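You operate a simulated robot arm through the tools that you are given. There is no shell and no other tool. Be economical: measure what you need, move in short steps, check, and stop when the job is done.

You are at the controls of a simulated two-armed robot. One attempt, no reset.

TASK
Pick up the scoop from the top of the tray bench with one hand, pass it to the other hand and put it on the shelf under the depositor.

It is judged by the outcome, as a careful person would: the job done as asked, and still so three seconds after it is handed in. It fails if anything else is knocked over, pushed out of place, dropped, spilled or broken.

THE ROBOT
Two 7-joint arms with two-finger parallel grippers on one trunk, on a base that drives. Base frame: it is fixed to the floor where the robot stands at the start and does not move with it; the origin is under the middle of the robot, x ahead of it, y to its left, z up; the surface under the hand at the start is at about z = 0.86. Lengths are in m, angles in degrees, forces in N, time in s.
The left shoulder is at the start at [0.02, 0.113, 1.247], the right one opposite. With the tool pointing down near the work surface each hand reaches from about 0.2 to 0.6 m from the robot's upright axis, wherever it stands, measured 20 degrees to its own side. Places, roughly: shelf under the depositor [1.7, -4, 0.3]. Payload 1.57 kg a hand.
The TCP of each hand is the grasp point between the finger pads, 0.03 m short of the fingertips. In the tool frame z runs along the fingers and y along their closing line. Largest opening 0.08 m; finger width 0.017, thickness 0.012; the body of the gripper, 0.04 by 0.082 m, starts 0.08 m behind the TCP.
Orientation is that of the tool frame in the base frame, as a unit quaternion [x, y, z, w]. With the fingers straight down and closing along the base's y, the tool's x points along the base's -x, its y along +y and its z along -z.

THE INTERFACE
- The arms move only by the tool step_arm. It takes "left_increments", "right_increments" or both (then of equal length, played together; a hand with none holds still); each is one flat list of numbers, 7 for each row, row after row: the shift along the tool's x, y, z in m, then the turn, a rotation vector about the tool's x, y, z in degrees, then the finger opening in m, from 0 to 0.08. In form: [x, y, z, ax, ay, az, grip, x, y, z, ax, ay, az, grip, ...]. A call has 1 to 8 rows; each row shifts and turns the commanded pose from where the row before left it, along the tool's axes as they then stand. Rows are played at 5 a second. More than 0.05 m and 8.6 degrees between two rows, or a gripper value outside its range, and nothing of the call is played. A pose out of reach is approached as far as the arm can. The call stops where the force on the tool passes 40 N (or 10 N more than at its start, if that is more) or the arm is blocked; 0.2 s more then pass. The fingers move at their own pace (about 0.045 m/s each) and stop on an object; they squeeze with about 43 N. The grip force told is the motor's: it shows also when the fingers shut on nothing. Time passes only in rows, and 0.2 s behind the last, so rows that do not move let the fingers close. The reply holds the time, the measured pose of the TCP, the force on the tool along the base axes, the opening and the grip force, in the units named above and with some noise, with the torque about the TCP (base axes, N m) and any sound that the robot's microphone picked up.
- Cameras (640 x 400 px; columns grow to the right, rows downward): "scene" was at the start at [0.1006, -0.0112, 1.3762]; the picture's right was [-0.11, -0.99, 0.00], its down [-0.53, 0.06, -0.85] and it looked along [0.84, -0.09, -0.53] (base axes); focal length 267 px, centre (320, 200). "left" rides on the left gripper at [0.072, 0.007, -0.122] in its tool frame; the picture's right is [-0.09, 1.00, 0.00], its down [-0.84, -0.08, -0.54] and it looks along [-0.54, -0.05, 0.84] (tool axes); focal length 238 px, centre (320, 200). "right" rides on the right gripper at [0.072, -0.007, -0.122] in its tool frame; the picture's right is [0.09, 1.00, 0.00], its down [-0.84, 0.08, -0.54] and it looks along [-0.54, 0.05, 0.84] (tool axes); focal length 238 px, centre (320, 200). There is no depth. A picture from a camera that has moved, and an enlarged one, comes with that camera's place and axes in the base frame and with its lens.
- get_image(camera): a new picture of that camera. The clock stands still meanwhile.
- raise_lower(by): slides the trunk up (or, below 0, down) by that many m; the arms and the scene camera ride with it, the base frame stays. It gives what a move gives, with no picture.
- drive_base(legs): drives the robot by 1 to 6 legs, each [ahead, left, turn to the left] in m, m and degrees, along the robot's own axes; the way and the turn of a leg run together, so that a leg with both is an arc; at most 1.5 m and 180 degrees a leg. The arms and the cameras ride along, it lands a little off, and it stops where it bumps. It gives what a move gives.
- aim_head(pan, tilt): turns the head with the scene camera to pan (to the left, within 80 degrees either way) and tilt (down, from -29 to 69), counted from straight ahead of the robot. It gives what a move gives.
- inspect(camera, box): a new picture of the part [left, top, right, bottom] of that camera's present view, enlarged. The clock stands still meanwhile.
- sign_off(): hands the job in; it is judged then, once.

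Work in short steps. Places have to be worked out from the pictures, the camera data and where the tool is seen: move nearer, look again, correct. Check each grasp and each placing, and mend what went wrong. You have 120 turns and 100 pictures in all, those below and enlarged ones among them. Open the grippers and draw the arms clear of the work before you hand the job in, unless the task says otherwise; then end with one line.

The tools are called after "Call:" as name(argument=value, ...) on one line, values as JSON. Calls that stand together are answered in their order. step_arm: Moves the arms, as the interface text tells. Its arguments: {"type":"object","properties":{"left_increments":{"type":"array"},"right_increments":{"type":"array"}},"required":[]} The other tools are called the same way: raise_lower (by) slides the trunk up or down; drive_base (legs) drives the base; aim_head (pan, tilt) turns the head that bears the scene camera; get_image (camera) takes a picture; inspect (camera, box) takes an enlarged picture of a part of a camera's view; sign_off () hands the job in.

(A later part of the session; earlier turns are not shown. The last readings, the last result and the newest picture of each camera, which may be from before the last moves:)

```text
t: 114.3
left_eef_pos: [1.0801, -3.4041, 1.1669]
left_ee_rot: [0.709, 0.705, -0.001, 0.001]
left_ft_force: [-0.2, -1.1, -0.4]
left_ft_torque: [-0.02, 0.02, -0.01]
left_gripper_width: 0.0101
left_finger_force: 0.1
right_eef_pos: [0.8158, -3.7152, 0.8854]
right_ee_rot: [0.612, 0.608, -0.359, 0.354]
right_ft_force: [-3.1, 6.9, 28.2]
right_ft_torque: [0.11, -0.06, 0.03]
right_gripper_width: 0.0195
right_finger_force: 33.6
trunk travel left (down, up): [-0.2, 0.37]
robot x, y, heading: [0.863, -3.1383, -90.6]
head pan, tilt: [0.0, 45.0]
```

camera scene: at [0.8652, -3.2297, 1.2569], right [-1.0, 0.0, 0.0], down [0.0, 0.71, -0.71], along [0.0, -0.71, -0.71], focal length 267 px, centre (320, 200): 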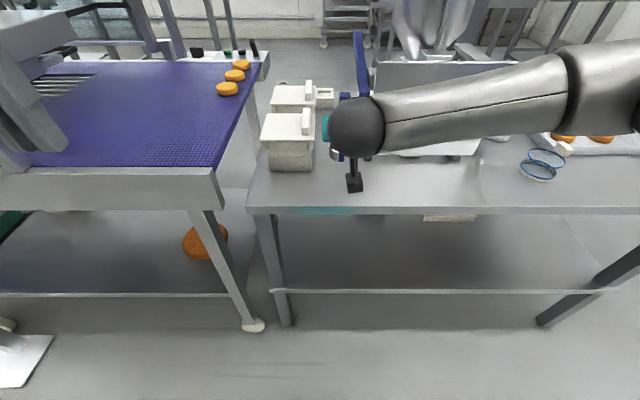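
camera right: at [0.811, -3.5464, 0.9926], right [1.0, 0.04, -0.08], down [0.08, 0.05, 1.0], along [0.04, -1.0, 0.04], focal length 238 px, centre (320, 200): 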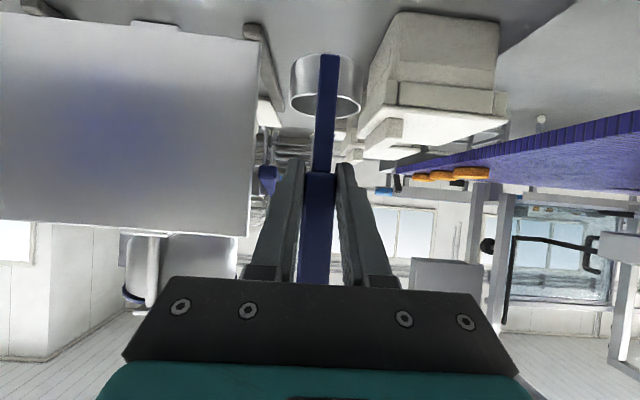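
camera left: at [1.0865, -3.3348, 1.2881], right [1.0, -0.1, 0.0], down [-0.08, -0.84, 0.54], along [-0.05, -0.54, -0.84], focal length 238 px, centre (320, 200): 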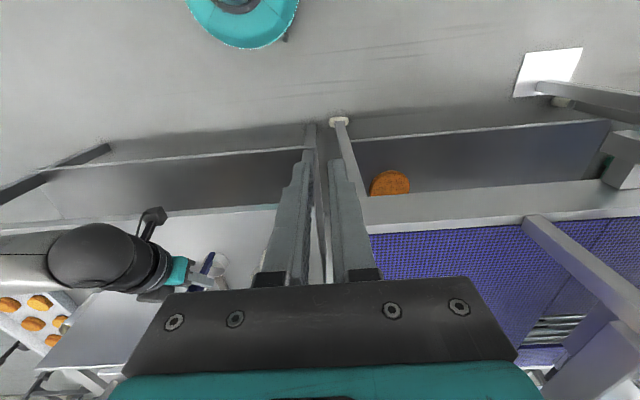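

There is firm contact at z≈0.886. I relieve most of the push and open.

Call:
step_arm(right_increments=[-0.003, 0, -0.0017, 0, 0, 0, 0, -0.003, 0, -0.0017, 0, 0, 0, 0])

Call:
get_image(camera="right")

```text
t: 114.9
left_eef_pos: [1.0804, -3.4056, 1.1663]
left_ee_rot: [0.709, 0.706, -0.001, -0.001]
left_ft_force: [0.3, 0.2, -0.6]
left_ft_torque: [0.01, 0.03, 0.03]
left_gripper_width: 0.0102
left_finger_force: 0.0
right_eef_pos: [0.8151, -3.7146, 0.8843]
right_ee_rot: [0.613, 0.612, -0.356, 0.351]
right_ft_force: [0.5, -4.3, 10.5]
right_ft_torque: [-0.96, -0.06, 0.0]
right_gripper_width: 0.0197
right_finger_force: 33.2
trunk travel left (down, up): [-0.2, 0.37]
robot x, y, heading: [0.8675, -3.1369, -90.4]
head pan, tilt: [0.0, 45.0]
```

```text
46 pictures are left
camera right: at [0.8101, -3.5739, 0.8857], right [1.0, 0.04, -0.09], down [0.08, 0.05, 1.0], along [0.04, -1.0, 0.04], focal length 238 px, centre (320, 200)
```

right: 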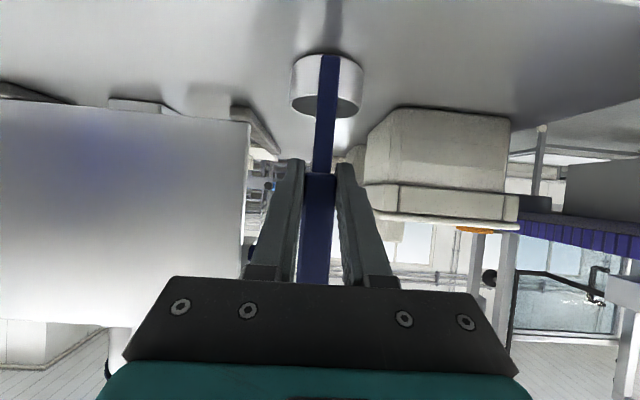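

I ease up 2 mm more, then open.

Call:
step_arm(right_increments=[-0.002, 0, -0.0012, 0, 0, 0, 0, 0, 0, 0, 0, 0, 0, 0, 0, 0, 0, 0, 0, 0, 0.03, 0, 0, 0, 0, 0, 0, 0.05, 0, 0, 0, 0, 0, 0, 0.08, 0, 0, 0, 0, 0, 0, 0.08])

Call:
get_image(camera="right")

```text
t: 116.3
left_eef_pos: [1.0802, -3.4073, 1.1656]
left_ee_rot: [0.709, 0.705, 0.0, 0.0]
left_ft_force: [0.1, 0.1, 0.0]
left_ft_torque: [0.03, -0.02, 0.02]
left_gripper_width: 0.0099
left_finger_force: 0.1
right_eef_pos: [0.8157, -3.7142, 0.8875]
right_ee_rot: [0.614, 0.612, -0.355, 0.349]
right_ft_force: [-0.6, -1.1, -0.3]
right_ft_torque: [0.0, 0.01, 0.0]
right_gripper_width: 0.0799
right_finger_force: 0.1
trunk travel left (down, up): [-0.2, 0.37]
robot x, y, heading: [0.8657, -3.1399, -90.2]
head pan, tilt: [0.0, 45.0]
```

```text
45 pictures are left
camera right: at [0.8101, -3.5739, 0.888], right [1.0, 0.04, -0.08], down [0.08, 0.05, 1.0], along [0.04, -1.0, 0.04], focal length 238 px, centre (320, 200)
```

right: 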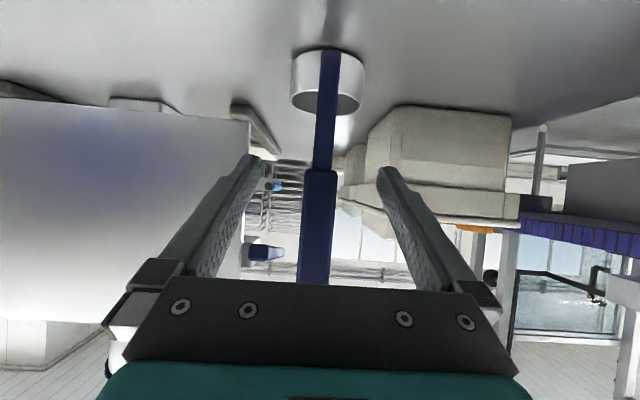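

The scoop stands upright on the table. I withdraw the right hand horizontally, pitch it to 60°, and move to a pre-grasp above and behind the handle.

Call:
step_arm(right_increments=[0.0225, 0, -0.039, 0, 0, 0, 0.08, 0.0225, 0, -0.039, 0, 0, 0, 0.08, 0, 0, 0, 0, 7.5, 0, 0.08, 0, 0, 0, 0, 7.5, 0, 0.08, 0, 0, 0, 0, 7.5, 0, 0.08, 0, 0, 0, 0, 7.5, 0, 0.08, 0, 0, 0, 0, 0, 0, 0.08])

Call:
step_arm(right_increments=[-0.031, 0, -0.0171, 0, 0, 0, 0.08, -0.031, 0, -0.0171, 0, 0, 0, 0.08, -0.031, 0, -0.0171, 0, 0, 0, 0.08, 0, 0, 0, 0, 0, 0, 0.08])

Call:
get_image(camera="right")

Call:
inspect(camera="left", box=[120, 200, 300, 300])

```text
t: 117.9
left_eef_pos: [1.0809, -3.4067, 1.1657]
left_ee_rot: [0.709, 0.705, 0.0, 0.0]
left_ft_force: [0.4, -0.6, 0.3]
left_ft_torque: [-0.02, -0.02, 0.01]
left_gripper_width: 0.0102
left_finger_force: 0.0
right_eef_pos: [0.8166, -3.6255, 0.8877]
right_ee_rot: [0.685, 0.682, -0.184, 0.179]
right_ft_force: [0.0, 0.3, 0.2]
right_ft_torque: [0.01, -0.02, -0.01]
right_gripper_width: 0.08
right_finger_force: 0.0
trunk travel left (down, up): [-0.2, 0.37]
robot x, y, heading: [0.867, -3.1363, -90.4]
head pan, tilt: [0.0, 45.0]
```

```text
t: 118.9
left_eef_pos: [1.0808, -3.4072, 1.1647]
left_ee_rot: [0.709, 0.705, 0.0, 0.0]
left_ft_force: [-1.0, 1.3, 0.7]
left_ft_torque: [-0.01, 0.01, -0.01]
left_gripper_width: 0.01
left_finger_force: 0.1
right_eef_pos: [0.8165, -3.6808, 0.9786]
right_ee_rot: [0.685, 0.682, -0.183, 0.18]
right_ft_force: [-0.9, -0.1, -0.8]
right_ft_torque: [-0.03, 0.03, 0.03]
right_gripper_width: 0.0799
right_finger_force: 0.1
trunk travel left (down, up): [-0.2, 0.37]
robot x, y, heading: [0.8631, -3.1369, -90.3]
head pan, tilt: [0.0, 45.0]
```

```text
44 pictures are left
camera right: at [0.8113, -3.5583, 1.0501], right [1.0, 0.07, -0.05], down [0.08, -0.46, 0.89], along [0.04, -0.89, -0.46], focal length 238 px, centre (320, 200)
```

right: 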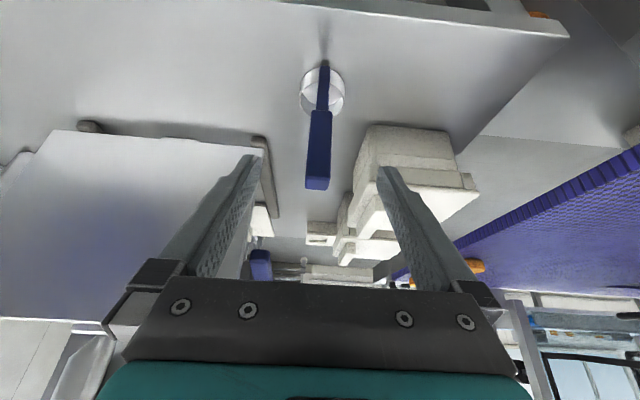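

```text
3.56 times, centred on (210, 250) of left
camera zoom: at [1.0864, -3.3347, 1.2881], right [1.0, -0.1, 0.0], down [-0.08, -0.84, 0.54], along [-0.05, -0.54, -0.84], focal length 848 px, centre (711, 22)
```

zoom: 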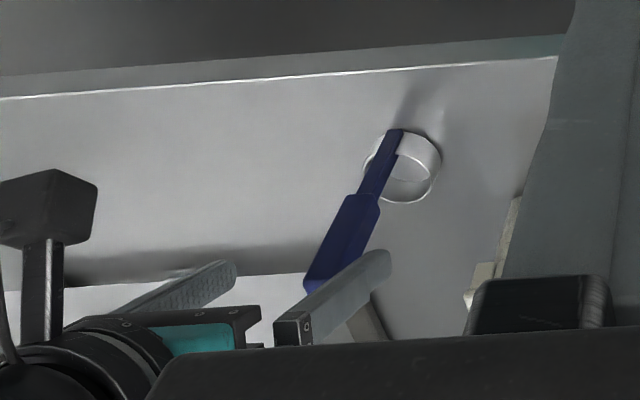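

The handle is centred and vertical. I advance 7 cm along the tool axis and close on the grip.

Call:
step_arm(right_increments=[0.001, -0.0005, 0.0345, 0, 0, 0, 0.08, 0.001, -0.0005, 0.0345, 0, 0, 0, 0.08, 0, 0, 0, 0, 0, 0, 0.0, 0, 0, 0, 0, 0, 0, 0.0, 0, 0, 0, 0, 0, 0, 0.0, 0, 0, 0, 0, 0, 0, 0.0, 0, 0, 0, 0, 0, 0, 0.0])

Call:
get_image(camera="right")

Call:
inspect(camera="left", box=[120, 200, 300, 300])

```text
t: 120.5
left_eef_pos: [1.0808, -3.4069, 1.1657]
left_ee_rot: [0.709, 0.705, 0.001, 0.0]
left_ft_force: [-0.6, 0.0, -0.6]
left_ft_torque: [0.01, -0.02, -0.01]
left_gripper_width: 0.0103
left_finger_force: 0.1
right_eef_pos: [0.8156, -3.7127, 0.9189]
right_ee_rot: [0.685, 0.682, -0.184, 0.18]
right_ft_force: [-0.2, 0.5, 0.1]
right_ft_torque: [0.02, -0.06, 0.03]
right_gripper_width: 0.0196
right_finger_force: 26.7
trunk travel left (down, up): [-0.2, 0.37]
robot x, y, heading: [0.8657, -3.1351, -90.5]
head pan, tilt: [0.0, 45.0]
```

```text
42 pictures are left
camera right: at [0.8103, -3.5902, 0.9894], right [1.0, 0.07, -0.05], down [0.08, -0.46, 0.89], along [0.04, -0.89, -0.46], focal length 238 px, centre (320, 200)
```

right: 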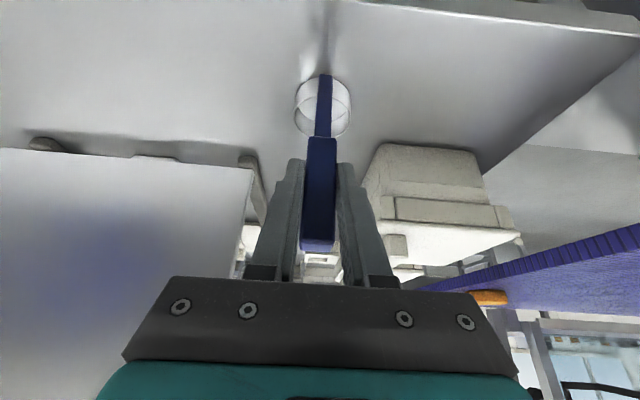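

```text
3.56 times, centred on (210, 250) of left
camera zoom: at [1.0865, -3.3347, 1.2881], right [1.0, -0.1, 0.0], down [-0.08, -0.84, 0.54], along [-0.05, -0.54, -0.84], focal length 848 px, centre (711, 22)
```

zoom: 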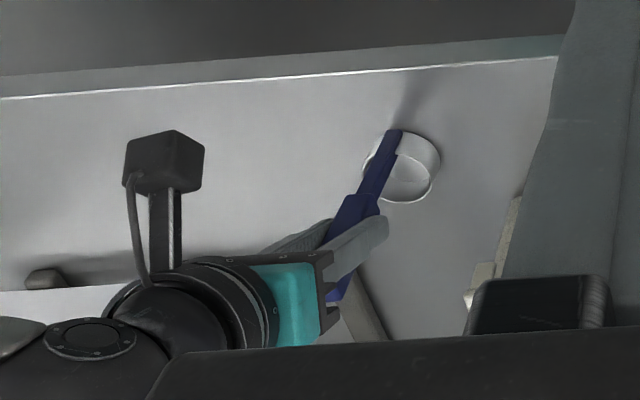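

Grip confirmed. I lift 13 cm and back the base away from the table.

Call:
step_arm(right_increments=[-0.0225, 0, -0.039, 0, 0, 0, 0, -0.0225, 0, -0.039, 0, 0, 0, 0, -0.0225, 0, -0.039, 0, 0, 0, 0])

Call:
drive_base(legs=[[-0.4, 0, 0], [0, 0.72, 0]])

Call:
raise_lower(by=-0.2)

Call:
get_image(camera="right")

```text
t: 121.3
left_eef_pos: [1.0803, -3.4072, 1.1668]
left_ee_rot: [0.709, 0.705, 0.0, 0.0]
left_ft_force: [-0.2, 0.0, -0.7]
left_ft_torque: [0.04, 0.01, 0.01]
left_gripper_width: 0.0099
left_finger_force: 0.0
right_eef_pos: [0.8169, -3.7123, 1.0534]
right_ee_rot: [0.685, 0.682, -0.183, 0.178]
right_ft_force: [-0.4, 0.5, -1.0]
right_ft_torque: [0.02, 0.0, 0.01]
right_gripper_width: 0.0196
right_finger_force: 33.4
trunk travel left (down, up): [-0.2, 0.37]
robot x, y, heading: [0.8656, -3.1352, -90.4]
head pan, tilt: [0.0, 45.0]
```

```text
t: 127.3
left_eef_pos: [1.801, -3.0077, 1.166]
left_ee_rot: [0.709, 0.706, -0.001, 0.0]
left_ft_force: [0.1, -0.5, 0.4]
left_ft_torque: [-0.01, -0.02, -0.02]
left_gripper_width: 0.0099
left_finger_force: 0.0
right_eef_pos: [1.5368, -3.3137, 1.0539]
right_ee_rot: [0.685, 0.682, -0.183, 0.179]
right_ft_force: [-0.1, 0.4, -1.3]
right_ft_torque: [0.02, -0.01, -0.01]
right_gripper_width: 0.0196
right_finger_force: 33.2
trunk travel left (down, up): [-0.2, 0.37]
robot x, y, heading: [1.5857, -2.7371, -90.2]
head pan, tilt: [0.0, 45.0]
```

```text
t: 129.5
left_eef_pos: [1.8001, -3.0075, 0.9654]
left_ee_rot: [0.709, 0.705, 0.001, 0.0]
left_ft_force: [-0.6, 0.1, 1.0]
left_ft_torque: [0.0, -0.01, -0.02]
left_gripper_width: 0.0098
left_finger_force: 0.0
right_eef_pos: [1.5364, -3.3139, 0.8532]
right_ee_rot: [0.685, 0.682, -0.183, 0.179]
right_ft_force: [-0.1, 0.0, -1.0]
right_ft_torque: [0.04, 0.01, -0.04]
right_gripper_width: 0.0194
right_finger_force: 33.7
trunk travel left (down, up): [0.0, 0.57]
robot x, y, heading: [1.5864, -2.7355, -90.4]
head pan, tilt: [0.0, 45.0]
```

```text
40 pictures are left
camera right: at [1.5317, -3.1915, 0.9248], right [1.0, 0.07, -0.05], down [0.08, -0.46, 0.89], along [0.04, -0.89, -0.46], focal length 238 px, centre (320, 200)
```

right: 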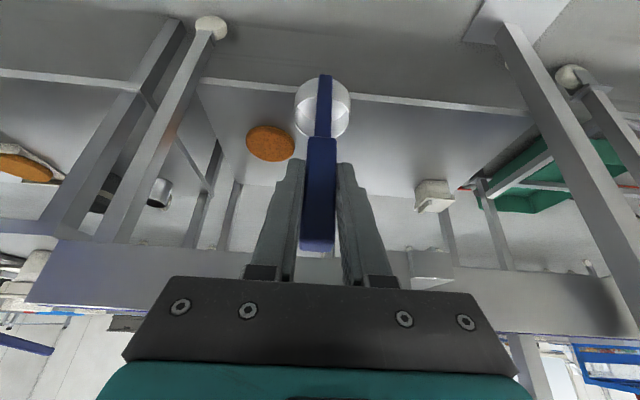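

The scoop is still upright in the hand. I lower the arm to z≈0.47 in free space, drawing it slightly back.

Call:
step_arm(right_increments=[0.028, 0, 0.039, 0, 0, 0, 0, 0.028, 0, 0.039, 0, 0, 0, 0, 0.028, 0, 0.039, 0, 0, 0, 0, 0.024, 0, 0.0416, 0, 0, 0, 0, 0.024, 0, 0.0416, 0, 0, 0, 0, 0.024, 0, 0.0416, 0, 0, 0, 0, 0.024, 0, 0.0416, 0, 0, 0, 0, 0.024, 0, 0.0416, 0, 0, 0, 0])

Call:
get_image(camera="scene")

Call:
get_image(camera="right")

```text
t: 131.3
left_eef_pos: [1.8011, -3.0075, 0.9653]
left_ee_rot: [0.709, 0.705, 0.0, 0.0]
left_ft_force: [0.1, 0.0, -0.2]
left_ft_torque: [0.0, -0.02, 0.01]
left_gripper_width: 0.0099
left_finger_force: 0.0
right_eef_pos: [1.5356, -3.2977, 0.4699]
right_ee_rot: [0.685, 0.682, -0.184, 0.179]
right_ft_force: [-0.1, 0.6, -1.5]
right_ft_torque: [0.05, 0.03, -0.01]
right_gripper_width: 0.0194
right_finger_force: 33.5
trunk travel left (down, up): [0.0, 0.57]
robot x, y, heading: [1.5863, -2.7393, -90.4]
head pan, tilt: [0.0, 45.0]
```

```text
39 pictures are left
camera scene: at [1.5861, -2.8299, 1.0569], right [-1.0, 0.01, 0.0], down [0.0, 0.71, -0.71], along [0.0, -0.71, -0.71], focal length 267 px, centre (320, 200)
```

scene: 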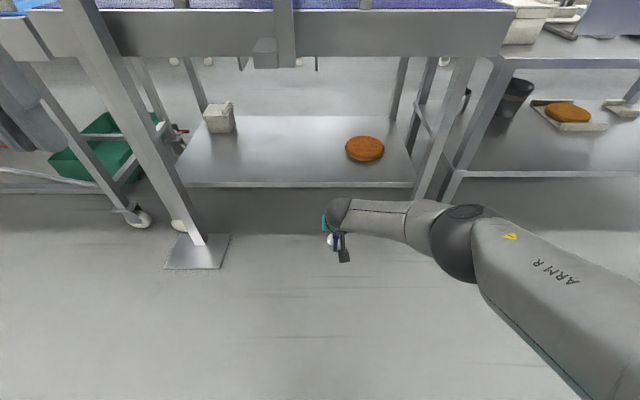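

```text
38 pictures are left
camera right: at [1.5304, -3.1759, 0.5406], right [1.0, 0.07, -0.05], down [0.08, -0.46, 0.89], along [0.04, -0.89, -0.46], focal length 238 px, centre (320, 200)
```

right: 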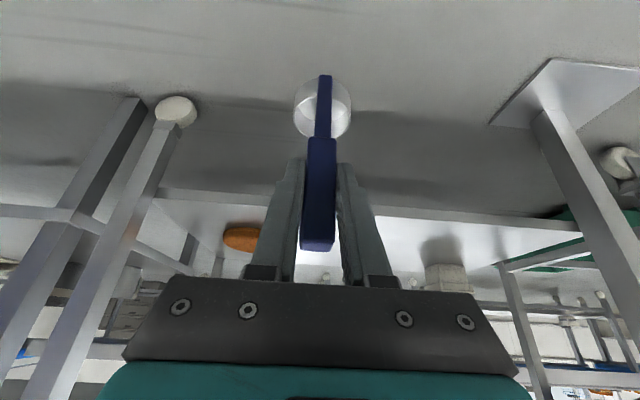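

Triangulation puts the shelf at z≈0.30 with its front edge at y≈-3.665. I shift left 7 cm to keep the right elbow off the machine's leg and the scoop off the cookie. Then I check the left arm's clearance to the post.

Call:
drive_base(legs=[[0, 0.07, 0.4]])

Call:
aim_head(pan=60, tilt=40)

Call:
get_image(camera="scene")

Call:
get_image(camera="left")

```text
t: 132.3
left_eef_pos: [1.8735, -3.0058, 0.9659]
left_ee_rot: [0.707, 0.708, 0.0, 0.001]
left_ft_force: [0.3, 0.7, 0.5]
left_ft_torque: [-0.02, -0.01, 0.01]
left_gripper_width: 0.0099
left_finger_force: 0.0
right_eef_pos: [1.6089, -3.2983, 0.4697]
right_ee_rot: [0.683, 0.684, -0.183, 0.179]
right_ft_force: [-0.4, -0.5, -2.0]
right_ft_torque: [0.0, -0.04, -0.03]
right_gripper_width: 0.0196
right_finger_force: 33.9
trunk travel left (down, up): [0.0, 0.57]
robot x, y, heading: [1.6541, -2.7374, -90.2]
head pan, tilt: [0.0, 45.0]
```

```text
t: 133.6
left_eef_pos: [1.8731, -3.0062, 0.9653]
left_ee_rot: [0.706, 0.708, 0.0, 0.001]
left_ft_force: [0.3, 0.4, -0.7]
left_ft_torque: [0.02, 0.01, -0.02]
left_gripper_width: 0.0099
left_finger_force: 0.0
right_eef_pos: [1.6081, -3.2985, 0.4702]
right_ee_rot: [0.683, 0.684, -0.183, 0.179]
right_ft_force: [-0.3, 0.7, -0.4]
right_ft_torque: [0.03, -0.03, -0.01]
right_gripper_width: 0.0194
right_finger_force: 33.4
trunk travel left (down, up): [0.0, 0.57]
robot x, y, heading: [1.6551, -2.7383, -90.0]
head pan, tilt: [60.0, 40.0]
```

```text
37 pictures are left
camera scene: at [1.7306, -2.7913, 1.0641], right [-0.5, -0.87, 0.0], down [-0.56, 0.32, -0.77], along [0.66, -0.38, -0.64], focal length 267 px, centre (320, 200)
```

scene: 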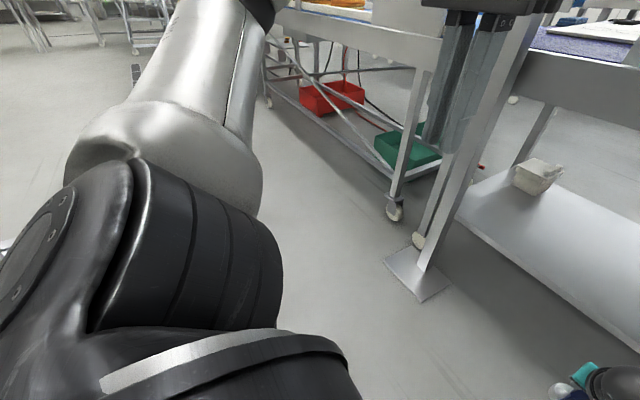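

```text
36 pictures are left
camera left: at [1.879, -2.9338, 1.0881], right [1.0, -0.09, 0.0], down [-0.08, -0.84, 0.54], along [-0.05, -0.54, -0.84], focal length 238 px, centre (320, 200)
```

left: 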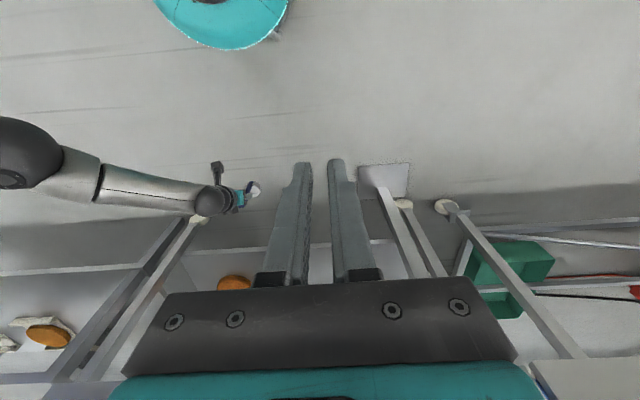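

The floor-level clearances look fine, but a box on the machine sits at hand height around x 1.9–2.2. I look up at it before driving in.

Call:
aim_head(pan=20, tilt=0)

Call:
get_image(camera="scene")

```text
t: 134.7
left_eef_pos: [1.8728, -3.0063, 0.9658]
left_ee_rot: [0.706, 0.708, 0.0, 0.0]
left_ft_force: [0.9, 0.2, -0.2]
left_ft_torque: [-0.05, 0.01, 0.0]
left_gripper_width: 0.01
left_finger_force: 0.1
right_eef_pos: [1.6092, -3.299, 0.4698]
right_ee_rot: [0.683, 0.684, -0.183, 0.179]
right_ft_force: [-0.5, 0.5, -2.1]
right_ft_torque: [0.0, -0.05, -0.01]
right_gripper_width: 0.0195
right_finger_force: 33.4
trunk travel left (down, up): [0.0, 0.57]
robot x, y, heading: [1.6548, -2.7362, -90.0]
head pan, tilt: [20.0, 0.0]
```

```text
35 pictures are left
camera scene: at [1.6879, -2.8333, 1.1277], right [-0.94, -0.34, 0.0], down [0.0, 0.0, -1.0], along [0.34, -0.94, 0.0], focal length 267 px, centre (320, 200)
```

scene: 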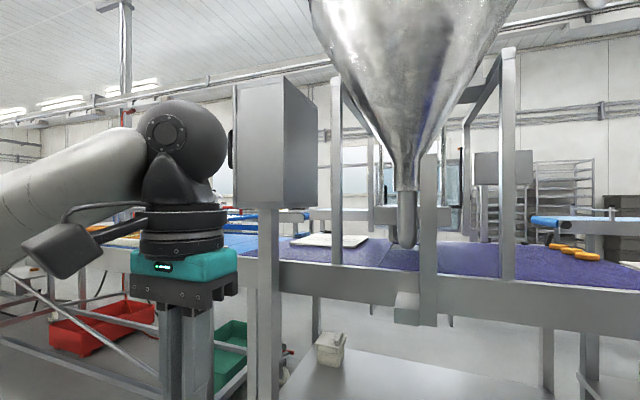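

The control box is at x≥2.0, y≈-3.47, z 1.1–1.5, so the left forearm would pass within about 3 cm. I pull the left hand back and inward first.

Call:
step_arm(left_increments=[0.03, -0.015, 0, 0, 0, 0, 0.01, 0.03, -0.015, 0, 0, 0, 0, 0.01, 0.03, -0.015, 0, 0, 0, 0, 0.01, 0.02, -0.015, 0, 0, 0, 0, 0.01, 0, 0, 0, 0, 0, 0, 0.01])

Call:
aim_head(pan=40, tilt=5)

Call:
get_image(camera="scene")

```text
t: 135.9
left_eef_pos: [1.8124, -2.8955, 0.9656]
left_ee_rot: [0.707, 0.707, 0.0, 0.001]
left_ft_force: [-0.5, 0.3, -0.3]
left_ft_torque: [0.0, -0.01, -0.02]
left_gripper_width: 0.0102
left_finger_force: 0.1
right_eef_pos: [1.6102, -3.2991, 0.4705]
right_ee_rot: [0.683, 0.684, -0.183, 0.179]
right_ft_force: [-0.5, 0.9, -1.2]
right_ft_torque: [0.02, -0.01, 0.0]
right_gripper_width: 0.0194
right_finger_force: 33.4
trunk travel left (down, up): [0.0, 0.57]
robot x, y, heading: [1.6503, -2.7376, -89.7]
head pan, tilt: [20.0, 0.0]
```

```text
t: 136.7
left_eef_pos: [1.812, -2.8961, 0.9659]
left_ee_rot: [0.706, 0.708, 0.0, 0.0]
left_ft_force: [0.1, -0.1, -0.2]
left_ft_torque: [0.0, 0.02, 0.02]
left_gripper_width: 0.01
left_finger_force: 0.1
right_eef_pos: [1.6089, -3.2984, 0.4699]
right_ee_rot: [0.683, 0.684, -0.183, 0.18]
right_ft_force: [0.5, 0.0, -0.9]
right_ft_torque: [0.0, -0.01, 0.01]
right_gripper_width: 0.0194
right_finger_force: 33.7
trunk travel left (down, up): [0.0, 0.57]
robot x, y, heading: [1.6577, -2.739, -90.0]
head pan, tilt: [40.0, 5.0]
```

```text
34 pictures are left
camera scene: at [1.716, -2.8191, 1.1199], right [-0.77, -0.64, 0.0], down [-0.06, 0.07, -1.0], along [0.64, -0.76, -0.09], focal length 267 px, centre (320, 200)
```

scene: 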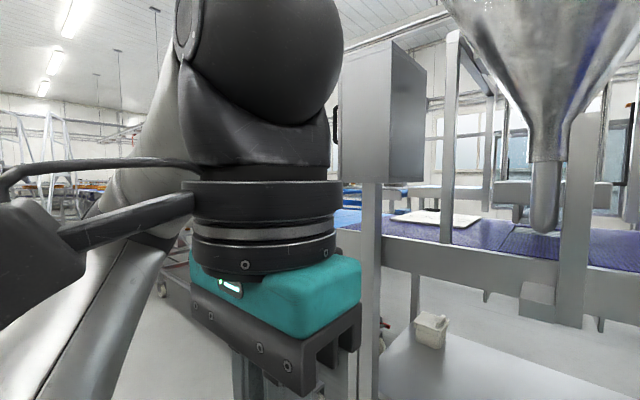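

The left arm is now tucked in. I lower the right hand 3 cm so the wrist stays below the belt frame, then drive most of the way in.

Call:
step_arm(right_increments=[0.0075, 0, 0.013, 0, 0, 0, 0, 0.0075, 0, 0.013, 0, 0, 0, 0, 0, 0, 0, 0, 0, 0, 0])

Call:
drive_base(legs=[[0.3, 0, 0]])

Call:
aim_head(pan=0, tilt=55)

Call:
get_image(camera="scene")

Call:
get_image(camera="right")

Call:
get_image(camera="left")

```text
t: 137.5
left_eef_pos: [1.8122, -2.8948, 0.9651]
left_ee_rot: [0.706, 0.708, 0.0, 0.0]
left_ft_force: [-0.4, -0.2, 0.3]
left_ft_torque: [-0.01, -0.03, -0.02]
left_gripper_width: 0.01
left_finger_force: 0.1
right_eef_pos: [1.6096, -3.2986, 0.4389]
right_ee_rot: [0.682, 0.685, -0.182, 0.18]
right_ft_force: [-0.2, 0.2, -0.5]
right_ft_torque: [0.04, 0.02, -0.01]
right_gripper_width: 0.0196
right_finger_force: 33.2
trunk travel left (down, up): [0.0, 0.57]
robot x, y, heading: [1.6555, -2.7416, -89.8]
head pan, tilt: [40.0, 5.0]
```

```text
t: 139.6
left_eef_pos: [1.8124, -3.196, 0.9649]
left_ee_rot: [0.707, 0.707, 0.0, 0.0]
left_ft_force: [-0.1, 0.9, 0.3]
left_ft_torque: [0.0, -0.06, 0.0]
left_gripper_width: 0.01
left_finger_force: 0.0
right_eef_pos: [1.6085, -3.5997, 0.4395]
right_ee_rot: [0.684, 0.684, -0.183, 0.179]
right_ft_force: [-0.5, 0.5, -1.5]
right_ft_torque: [0.02, -0.01, 0.01]
right_gripper_width: 0.0196
right_finger_force: 33.8
trunk travel left (down, up): [0.0, 0.57]
robot x, y, heading: [1.6567, -3.0364, -90.0]
head pan, tilt: [40.0, 5.0]
```

```text
t: 140.8
left_eef_pos: [1.8129, -3.1971, 0.9648]
left_ee_rot: [0.707, 0.707, 0.0, 0.0]
left_ft_force: [0.1, -0.3, 0.6]
left_ft_torque: [0.03, 0.0, -0.01]
left_gripper_width: 0.01
left_finger_force: 0.2
right_eef_pos: [1.609, -3.599, 0.4395]
right_ee_rot: [0.684, 0.683, -0.183, 0.179]
right_ft_force: [-0.8, 0.8, -1.2]
right_ft_torque: [0.03, -0.02, -0.01]
right_gripper_width: 0.0199
right_finger_force: 33.7
trunk travel left (down, up): [0.0, 0.57]
robot x, y, heading: [1.6572, -3.0324, -90.1]
head pan, tilt: [0.0, 55.0]
```

```text
33 pictures are left
camera scene: at [1.6572, -3.1216, 1.0435], right [-1.0, 0.0, 0.0], down [0.0, 0.82, -0.57], along [0.0, -0.57, -0.82], focal length 267 px, centre (320, 200)
```

scene: 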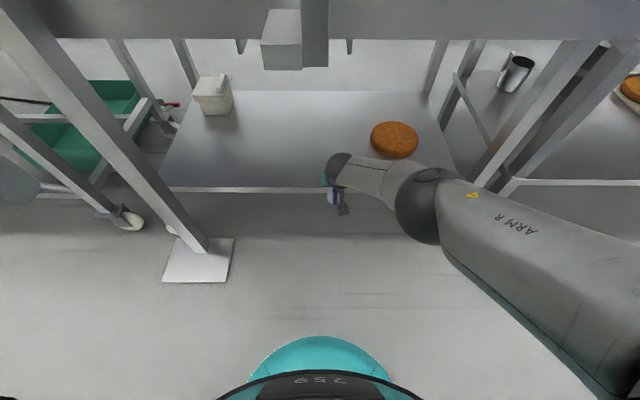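

```text
32 pictures are left
camera right: at [1.6029, -3.477, 0.5114], right [1.0, 0.08, -0.05], down [0.08, -0.46, 0.89], along [0.05, -0.89, -0.46], focal length 238 px, centre (320, 200)
```

right: 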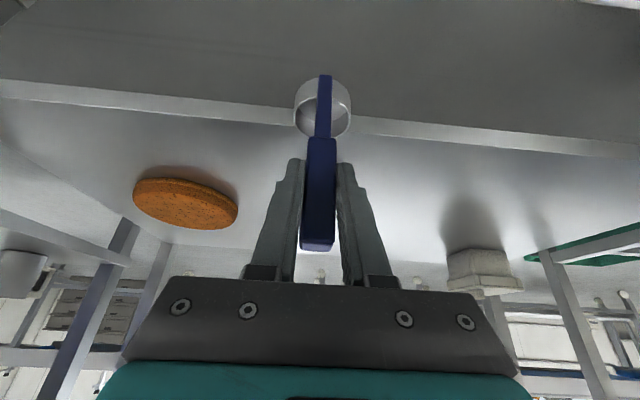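

```text
31 pictures are left
camera left: at [1.8184, -3.1248, 1.0875], right [1.0, -0.09, 0.0], down [-0.08, -0.84, 0.54], along [-0.05, -0.54, -0.84], focal length 238 px, centre (320, 200)
```

left: 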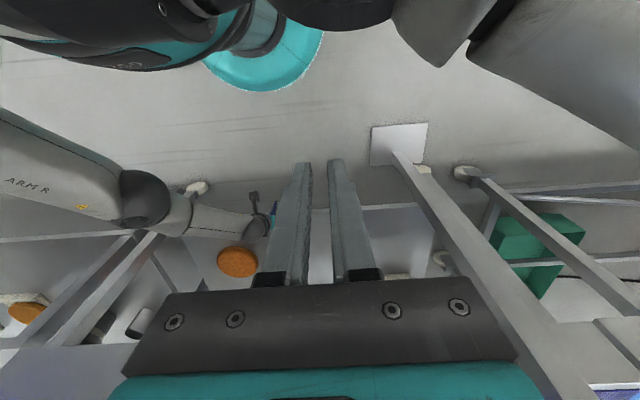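

Elbow, post and frame clearances look fine. To be safe over the shelf lip I raise 1.5 cm, then drive the last 13 cm.

Call:
step_arm(right_increments=[-0.0075, 0, -0.013, 0, 0, 0, 0, 0, 0, 0, 0, 0, 0, 0])

Call:
drive_base(legs=[[0.13, 0, 0]])

Call:
get_image(camera="scene")

Call:
get_image(camera="right")

```text
t: 141.4
left_eef_pos: [1.8128, -3.1972, 0.9664]
left_ee_rot: [0.707, 0.707, 0.001, 0.001]
left_ft_force: [0.5, -0.1, 1.2]
left_ft_torque: [-0.01, 0.0, -0.04]
left_gripper_width: 0.0099
left_finger_force: 0.2
right_eef_pos: [1.6095, -3.5993, 0.4549]
right_ee_rot: [0.684, 0.682, -0.184, 0.179]
right_ft_force: [-0.4, -0.1, -2.0]
right_ft_torque: [-0.01, 0.01, -0.04]
right_gripper_width: 0.0196
right_finger_force: 33.2
trunk travel left (down, up): [0.0, 0.57]
robot x, y, heading: [1.6572, -3.0345, -89.9]
head pan, tilt: [0.0, 55.0]
```

```text
t: 142.6
left_eef_pos: [1.8122, -3.3256, 0.9649]
left_ee_rot: [0.707, 0.707, 0.0, 0.0]
left_ft_force: [0.7, 0.3, 0.6]
left_ft_torque: [-0.01, 0.04, 0.0]
left_gripper_width: 0.0102
left_finger_force: 0.0
right_eef_pos: [1.6094, -3.7283, 0.4555]
right_ee_rot: [0.684, 0.683, -0.183, 0.179]
right_ft_force: [-0.7, -0.3, -1.4]
right_ft_torque: [0.01, 0.0, -0.02]
right_gripper_width: 0.0196
right_finger_force: 34.1
trunk travel left (down, up): [0.0, 0.57]
robot x, y, heading: [1.6531, -3.1662, -90.1]
head pan, tilt: [0.0, 55.0]
```

```text
30 pictures are left
camera scene: at [1.6572, -3.2507, 1.0434], right [-1.0, 0.0, 0.0], down [0.0, 0.82, -0.57], along [0.0, -0.57, -0.82], focal length 267 px, centre (320, 200)
```

scene: 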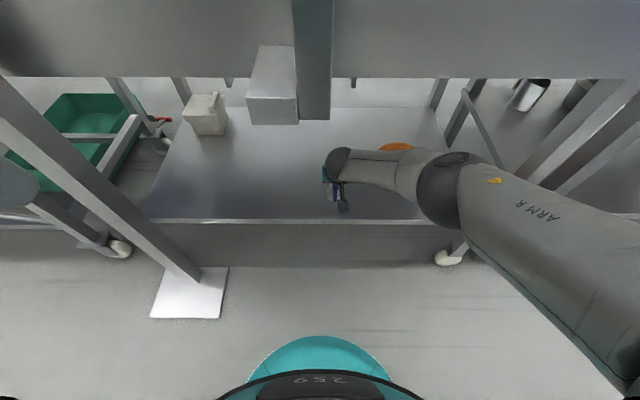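

```text
29 pictures are left
camera right: at [1.6035, -3.6061, 0.5263], right [1.0, 0.08, -0.05], down [0.08, -0.46, 0.89], along [0.05, -0.89, -0.46], focal length 238 px, centre (320, 200)
```

right: 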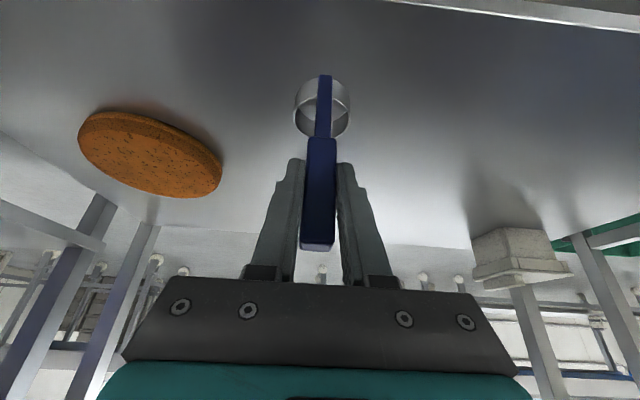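

The scoop is over the shelf, about 4 cm inside the edge. I go 3.5 cm deeper for margin, then lower toward contact.

Call:
drive_base(legs=[[0.035, 0, 0]])

Call:
step_arm(right_increments=[0.0075, 0, 0.013, 0, 0, 0, 0, 0.006, 0, 0.0104, 0, 0, 0, 0, 0, 0, 0, 0, 0, 0, 0])

Call:
get_image(camera="right")

```text
t: 143.5
left_eef_pos: [1.8122, -3.3613, 0.9652]
left_ee_rot: [0.706, 0.708, 0.0, -0.001]
left_ft_force: [-0.4, -0.4, 0.1]
left_ft_torque: [0.01, 0.01, 0.0]
left_gripper_width: 0.0098
left_finger_force: 0.1
right_eef_pos: [1.6096, -3.7627, 0.4545]
right_ee_rot: [0.683, 0.684, -0.183, 0.179]
right_ft_force: [0.5, 0.0, -0.3]
right_ft_torque: [0.04, 0.01, 0.01]
right_gripper_width: 0.0197
right_finger_force: 33.5
trunk travel left (down, up): [0.0, 0.57]
robot x, y, heading: [1.6554, -3.2023, -90.0]
head pan, tilt: [0.0, 55.0]
```

```text
t: 144.3
left_eef_pos: [1.8122, -3.362, 0.9655]
left_ee_rot: [0.708, 0.707, 0.001, 0.001]
left_ft_force: [-0.3, 0.1, 1.0]
left_ft_torque: [0.01, 0.01, 0.01]
left_gripper_width: 0.01
left_finger_force: 0.0
right_eef_pos: [1.6091, -3.7628, 0.4398]
right_ee_rot: [0.683, 0.684, -0.183, 0.18]
right_ft_force: [1.0, 0.6, -1.8]
right_ft_torque: [0.01, -0.05, 0.02]
right_gripper_width: 0.0195
right_finger_force: 33.4
right hand out of reach, approached as far as the arm can: row 2
trunk travel left (down, up): [0.0, 0.57]
robot x, y, heading: [1.6549, -3.2039, -90.0]
head pan, tilt: [0.0, 55.0]
```

```text
28 pictures are left
camera right: at [1.6029, -3.6407, 0.5106], right [1.0, 0.08, -0.05], down [0.08, -0.46, 0.89], along [0.05, -0.89, -0.46], focal length 238 px, centre (320, 200)
```

right: 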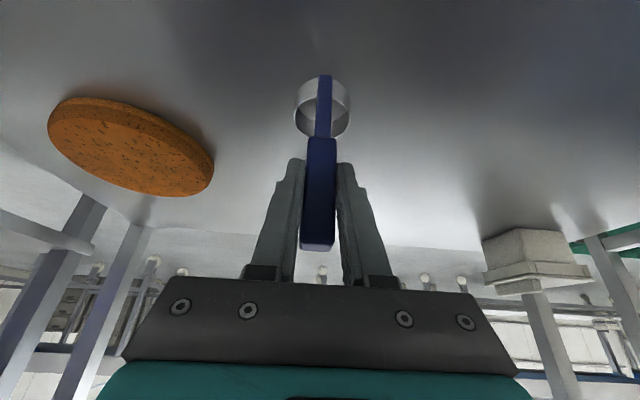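

The arm is at its reach limit at z 0.44. I bring the hand 6 cm nearer to the trunk and will make it up with the base. First I check the left arm against the control box.

Call:
step_arm(right_increments=[0.026, 0, -0.015, 0, 0, 0, 0, 0.026, 0, -0.015, 0, 0, 0, 0, 0, 0, 0, 0, 0, 0, 0])

Call:
aim_head(pan=50, tilt=5)

Call:
get_image(camera="scene")

Call:
get_image(camera="right")

```text
t: 145.1
left_eef_pos: [1.812, -3.3609, 0.966]
left_ee_rot: [0.707, 0.707, 0.0, 0.002]
left_ft_force: [-0.1, 0.6, 0.1]
left_ft_torque: [-0.01, -0.01, 0.04]
left_gripper_width: 0.01
left_finger_force: 0.1
right_eef_pos: [1.6081, -3.703, 0.4403]
right_ee_rot: [0.683, 0.683, -0.185, 0.179]
right_ft_force: [0.2, 0.6, -0.2]
right_ft_torque: [0.01, 0.0, -0.02]
right_gripper_width: 0.0196
right_finger_force: 33.9
trunk travel left (down, up): [0.0, 0.57]
robot x, y, heading: [1.6557, -3.2025, -90.2]
head pan, tilt: [0.0, 55.0]
```

```text
t: 146.3
left_eef_pos: [1.8128, -3.3607, 0.9657]
left_ee_rot: [0.707, 0.707, 0.0, 0.0]
left_ft_force: [0.0, 0.5, 0.6]
left_ft_torque: [-0.04, 0.02, 0.05]
left_gripper_width: 0.0099
left_finger_force: 0.0
right_eef_pos: [1.6096, -3.7025, 0.4388]
right_ee_rot: [0.683, 0.684, -0.183, 0.179]
right_ft_force: [-0.3, 0.3, -1.7]
right_ft_torque: [0.01, -0.01, -0.01]
right_gripper_width: 0.0193
right_finger_force: 33.5
trunk travel left (down, up): [0.0, 0.57]
robot x, y, heading: [1.6563, -3.1996, -90.3]
head pan, tilt: [50.0, 5.0]
```

```text
27 pictures are left
camera scene: at [1.7275, -3.2726, 1.1198], right [-0.64, -0.77, 0.0], down [-0.07, 0.06, -1.0], along [0.76, -0.64, -0.09], focal length 267 px, centre (320, 200)
```

scene: 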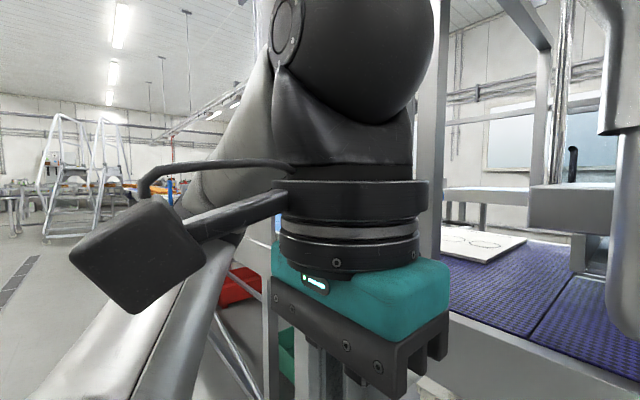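

```text
26 pictures are left
camera right: at [1.603, -3.5805, 0.5112], right [1.0, 0.08, -0.05], down [0.08, -0.46, 0.89], along [0.05, -0.89, -0.46], focal length 238 px, centre (320, 200)
```

right: 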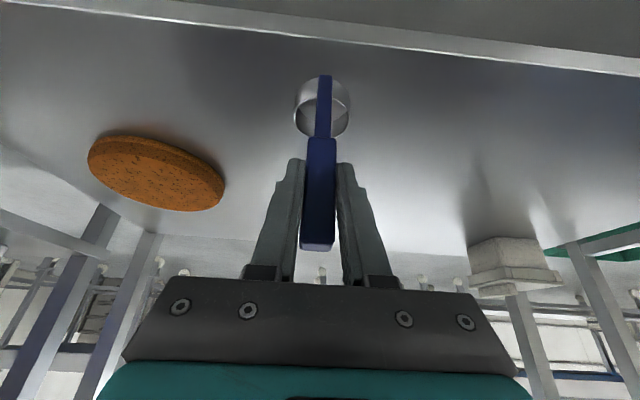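

The left forearm would come within a few cm of the post and box. Shifting the base 7 cm to the right gives clearance there and still leaves about 8 cm to the cookie. Then I go 6 cm forward.

Call:
drive_base(legs=[[0, -0.07, 0], [0.06, 0, 0]])

Call:
get_image(camera="right")

Call:
get_image(camera="left")

```text
t: 147.9
left_eef_pos: [1.7433, -3.4193, 0.9653]
left_ee_rot: [0.707, 0.707, 0.0, 0.0]
left_ft_force: [-0.2, 1.0, 0.0]
left_ft_torque: [-0.02, 0.02, -0.03]
left_gripper_width: 0.0099
left_finger_force: 0.0
right_eef_pos: [1.539, -3.7615, 0.4403]
right_ee_rot: [0.684, 0.683, -0.183, 0.179]
right_ft_force: [-0.1, 0.6, -1.4]
right_ft_torque: [0.06, -0.01, 0.06]
right_gripper_width: 0.0195
right_finger_force: 33.4
trunk travel left (down, up): [0.0, 0.57]
robot x, y, heading: [1.5884, -3.2618, -90.1]
head pan, tilt: [50.0, 5.0]
```

```text
25 pictures are left
camera right: at [1.5333, -3.6399, 0.5112], right [1.0, 0.08, -0.05], down [0.08, -0.46, 0.89], along [0.05, -0.89, -0.46], focal length 238 px, centre (320, 200)
```

right: 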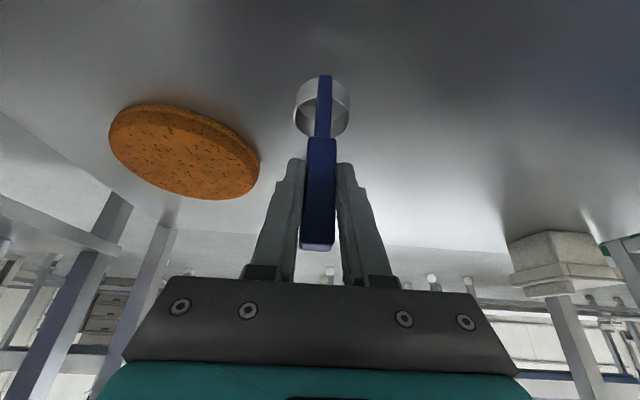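

```text
24 pictures are left
camera left: at [1.7488, -3.3481, 1.0875], right [1.0, -0.09, 0.0], down [-0.08, -0.84, 0.54], along [-0.05, -0.54, -0.84], focal length 238 px, centre (320, 200)
```

left: 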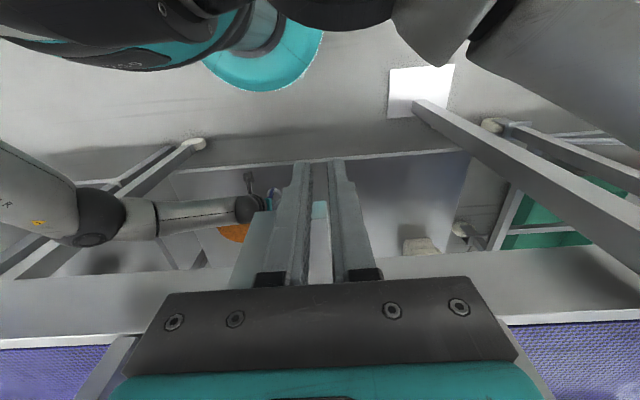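

Clear everywhere. I lower in small steps, watching the force.

Call:
step_arm(right_increments=[0.005, 0, 0.0087, 0, 0, 0, 0, 0.003, 0, 0.0052, 0, 0, 0, 0, 0.002, 0, 0.0035, 0, 0, 0, 0, 0, 0, 0, 0, 0, 0, 0])

Call:
get_image(camera="right")

```text
t: 148.9
left_eef_pos: [1.743, -3.4211, 0.966]
left_ee_rot: [0.707, 0.707, 0.001, 0.001]
left_ft_force: [0.1, -0.6, -0.4]
left_ft_torque: [-0.02, -0.01, -0.04]
left_gripper_width: 0.01
left_finger_force: 0.1
right_eef_pos: [1.5385, -3.7625, 0.4201]
right_ee_rot: [0.683, 0.684, -0.184, 0.179]
right_ft_force: [0.7, -0.7, -2.2]
right_ft_torque: [0.05, -0.03, 0.01]
right_gripper_width: 0.0195
right_finger_force: 33.6
trunk travel left (down, up): [0.0, 0.57]
robot x, y, heading: [1.5883, -3.2595, -90.1]
head pan, tilt: [50.0, 5.0]
```

```text
23 pictures are left
camera right: at [1.5331, -3.6397, 0.491], right [1.0, 0.08, -0.05], down [0.08, -0.46, 0.89], along [0.05, -0.89, -0.46], focal length 238 px, centre (320, 200)
```

right: 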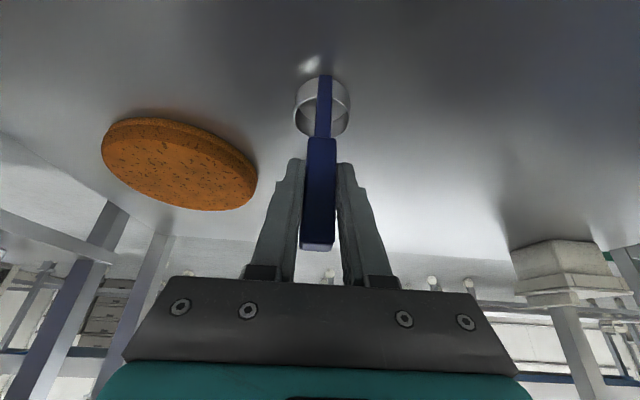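

No contact yet at 0.420; the cup's reflection is near. I continue in 3–4 mm steps.

Call:
step_arm(right_increments=[0.002, 0, 0.0035, 0, 0, 0, 0, 0.002, 0, 0.0035, 0, 0, 0, 0, 0, 0, 0, 0, 0, 0, 0])

```text
t: 149.7
left_eef_pos: [1.7434, -3.4183, 0.9662]
left_ee_rot: [0.707, 0.707, 0.0, 0.001]
left_ft_force: [-0.8, 0.1, 0.0]
left_ft_torque: [-0.01, 0.03, 0.01]
left_gripper_width: 0.0102
left_finger_force: 0.0
right_eef_pos: [1.5396, -3.7655, 0.4162]
right_ee_rot: [0.682, 0.683, -0.185, 0.183]
right_ft_force: [-0.3, 0.1, 27.1]
right_ft_torque: [-0.48, -0.18, 0.03]
right_gripper_width: 0.02
right_finger_force: 33.9
trunk travel left (down, up): [0.0, 0.57]
robot x, y, heading: [1.5869, -3.26, -90.0]
head pan, tilt: [50.0, 5.0]
```

Contact with 27 N at z≈0.416. I relieve 4.5 mm of command and inspect before releasing.

Call:
step_arm(right_increments=[-0.0022, 0, -0.0039, 0, 0, 0, 0, 0, 0, 0, 0, 0, 0, 0])

Call:
get_image(camera="right")

```text
t: 150.3
left_eef_pos: [1.7441, -3.4193, 0.9659]
left_ee_rot: [0.706, 0.708, 0.0, 0.0]
left_ft_force: [-0.3, 0.8, -0.1]
left_ft_torque: [-0.02, 0.0, -0.04]
left_gripper_width: 0.01
left_finger_force: 0.2
right_eef_pos: [1.5379, -3.7617, 0.4149]
right_ee_rot: [0.683, 0.683, -0.184, 0.18]
right_ft_force: [1.7, -2.7, 6.6]
right_ft_torque: [-0.64, -0.24, -0.01]
right_gripper_width: 0.0197
right_finger_force: 33.2
trunk travel left (down, up): [0.0, 0.57]
robot x, y, heading: [1.5875, -3.2605, -89.9]
head pan, tilt: [50.0, 5.0]
```

```text
22 pictures are left
camera right: at [1.5329, -3.6391, 0.4873], right [1.0, 0.08, -0.05], down [0.08, -0.46, 0.88], along [0.05, -0.89, -0.46], focal length 238 px, centre (320, 200)
```

right: 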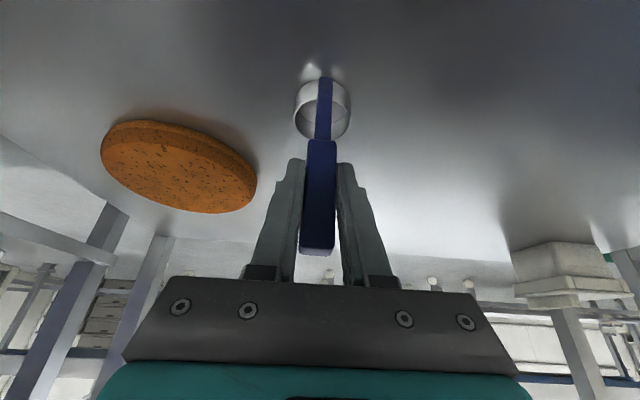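

The scoop rests upright with a light load. I ease up 1.5 mm and open slowly.

Call:
step_arm(right_increments=[-0.0008, 0, -0.0013, 0, 0, 0, 0, 0, 0, 0, 0, 0, 0, 0.024, 0, 0, 0, 0, 0, 0, 0.03, 0, 0, 0, 0, 0, 0, 0.05, 0, 0, 0, 0, 0, 0, 0.06, 0, 0, 0, 0, 0, 0, 0.06])

Call:
get_image(camera="right")

```text
t: 151.7
left_eef_pos: [1.7429, -3.4198, 0.9653]
left_ee_rot: [0.707, 0.707, 0.0, 0.0]
left_ft_force: [-0.3, 0.1, -0.7]
left_ft_torque: [0.01, -0.01, -0.01]
left_gripper_width: 0.01
left_finger_force: 0.2
right_eef_pos: [1.5399, -3.7608, 0.4166]
right_ee_rot: [0.683, 0.684, -0.184, 0.179]
right_ft_force: [-0.2, 0.6, 1.7]
right_ft_torque: [-0.02, 0.0, -0.02]
right_gripper_width: 0.0596
right_finger_force: 0.1
trunk travel left (down, up): [0.0, 0.57]
robot x, y, heading: [1.5877, -3.2635, -89.9]
head pan, tilt: [50.0, 5.0]
```

```text
21 pictures are left
camera right: at [1.533, -3.6398, 0.4892], right [1.0, 0.08, -0.05], down [0.08, -0.46, 0.89], along [0.05, -0.89, -0.46], focal length 238 px, centre (320, 200)
```

right: 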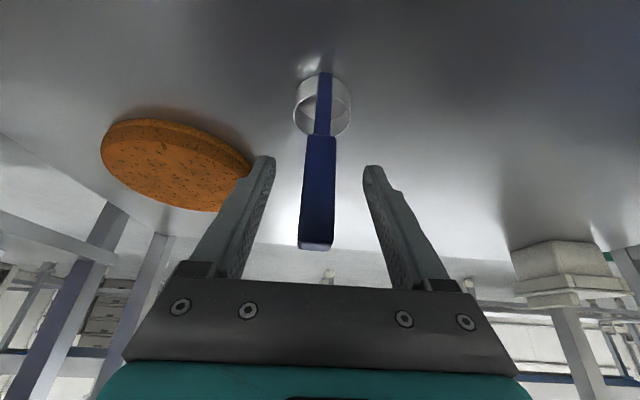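

Released, and the scoop stands upright on the shelf. I withdraw horizontally with the arm, then the base.

Call:
step_arm(right_increments=[0.035, 0, -0.021, 0, 0, 0, 0.06, 0.035, 0, -0.021, 0, 0, 0, 0.06, 0.035, 0, -0.021, 0, 0, 0, 0.06])

Call:
drive_base(legs=[[-0.45, 0, 0]])

Call:
aim_head(pan=0, tilt=35)

Call:
get_image(camera="scene")

Call:
get_image(camera="right")

```text
t: 152.5
left_eef_pos: [1.7427, -3.4194, 0.9654]
left_ee_rot: [0.707, 0.707, 0.001, 0.0]
left_ft_force: [0.1, 1.7, 0.2]
left_ft_torque: [0.01, -0.01, 0.02]
left_gripper_width: 0.0101
left_finger_force: 0.1
right_eef_pos: [1.5389, -3.6388, 0.421]
right_ee_rot: [0.684, 0.683, -0.184, 0.18]
right_ft_force: [0.4, 0.0, 0.1]
right_ft_torque: [-0.01, 0.01, 0.04]
right_gripper_width: 0.0601
right_finger_force: 0.0
trunk travel left (down, up): [0.0, 0.57]
robot x, y, heading: [1.5906, -3.2626, -89.8]
head pan, tilt: [50.0, 5.0]
```

```text
t: 155.2
left_eef_pos: [1.7424, -2.9713, 0.9652]
left_ee_rot: [0.707, 0.707, 0.0, 0.001]
left_ft_force: [0.2, -0.3, 0.6]
left_ft_torque: [0.0, 0.03, -0.01]
left_gripper_width: 0.0102
left_finger_force: 0.1
right_eef_pos: [1.5377, -3.1903, 0.4183]
right_ee_rot: [0.684, 0.683, -0.184, 0.179]
right_ft_force: [0.0, -1.0, 0.0]
right_ft_torque: [0.01, -0.03, -0.03]
right_gripper_width: 0.0599
right_finger_force: 0.1
trunk travel left (down, up): [0.0, 0.57]
robot x, y, heading: [1.5888, -2.8123, -90.0]
head pan, tilt: [50.0, 5.0]
```

```text
t: 156.3
left_eef_pos: [1.7432, -2.9711, 0.9656]
left_ee_rot: [0.707, 0.707, 0.0, 0.001]
left_ft_force: [0.2, 0.4, -0.7]
left_ft_torque: [-0.01, 0.04, -0.01]
left_gripper_width: 0.0102
left_finger_force: 0.1
right_eef_pos: [1.5375, -3.1904, 0.4194]
right_ee_rot: [0.684, 0.683, -0.184, 0.179]
right_ft_force: [0.7, 0.0, -0.5]
right_ft_torque: [0.0, 0.05, 0.02]
right_gripper_width: 0.0602
right_finger_force: 0.0
trunk travel left (down, up): [0.0, 0.57]
robot x, y, heading: [1.5866, -2.8144, -89.8]
head pan, tilt: [0.0, 35.0]
```

```text
20 pictures are left
camera scene: at [1.5876, -2.9123, 1.0717], right [-1.0, 0.0, 0.0], down [0.0, 0.57, -0.82], along [0.0, -0.82, -0.57], focal length 267 px, centre (320, 200)
```

scene: 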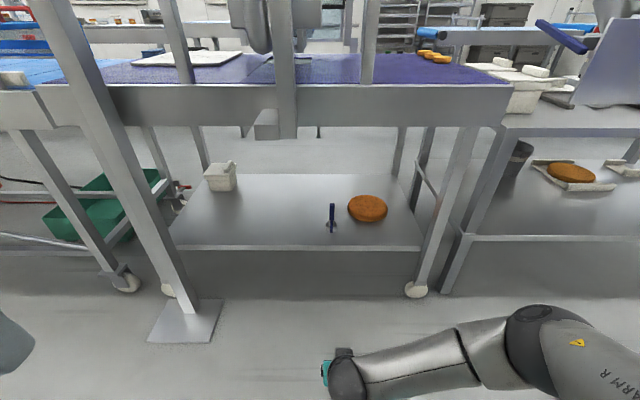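

```text
19 pictures are left
camera right: at [1.5324, -3.0688, 0.4912], right [1.0, 0.08, -0.05], down [0.08, -0.46, 0.89], along [0.04, -0.89, -0.46], focal length 238 px, centre (320, 200)
```

right: 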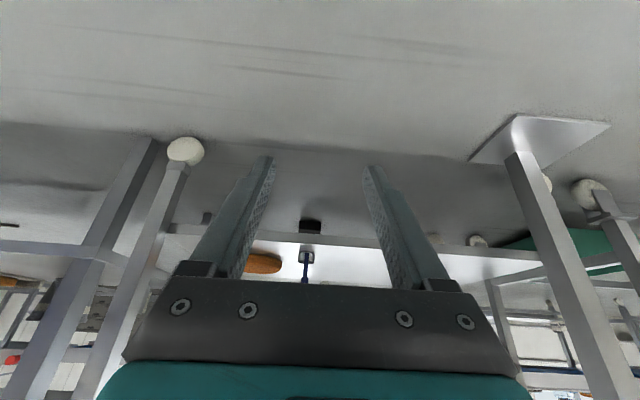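

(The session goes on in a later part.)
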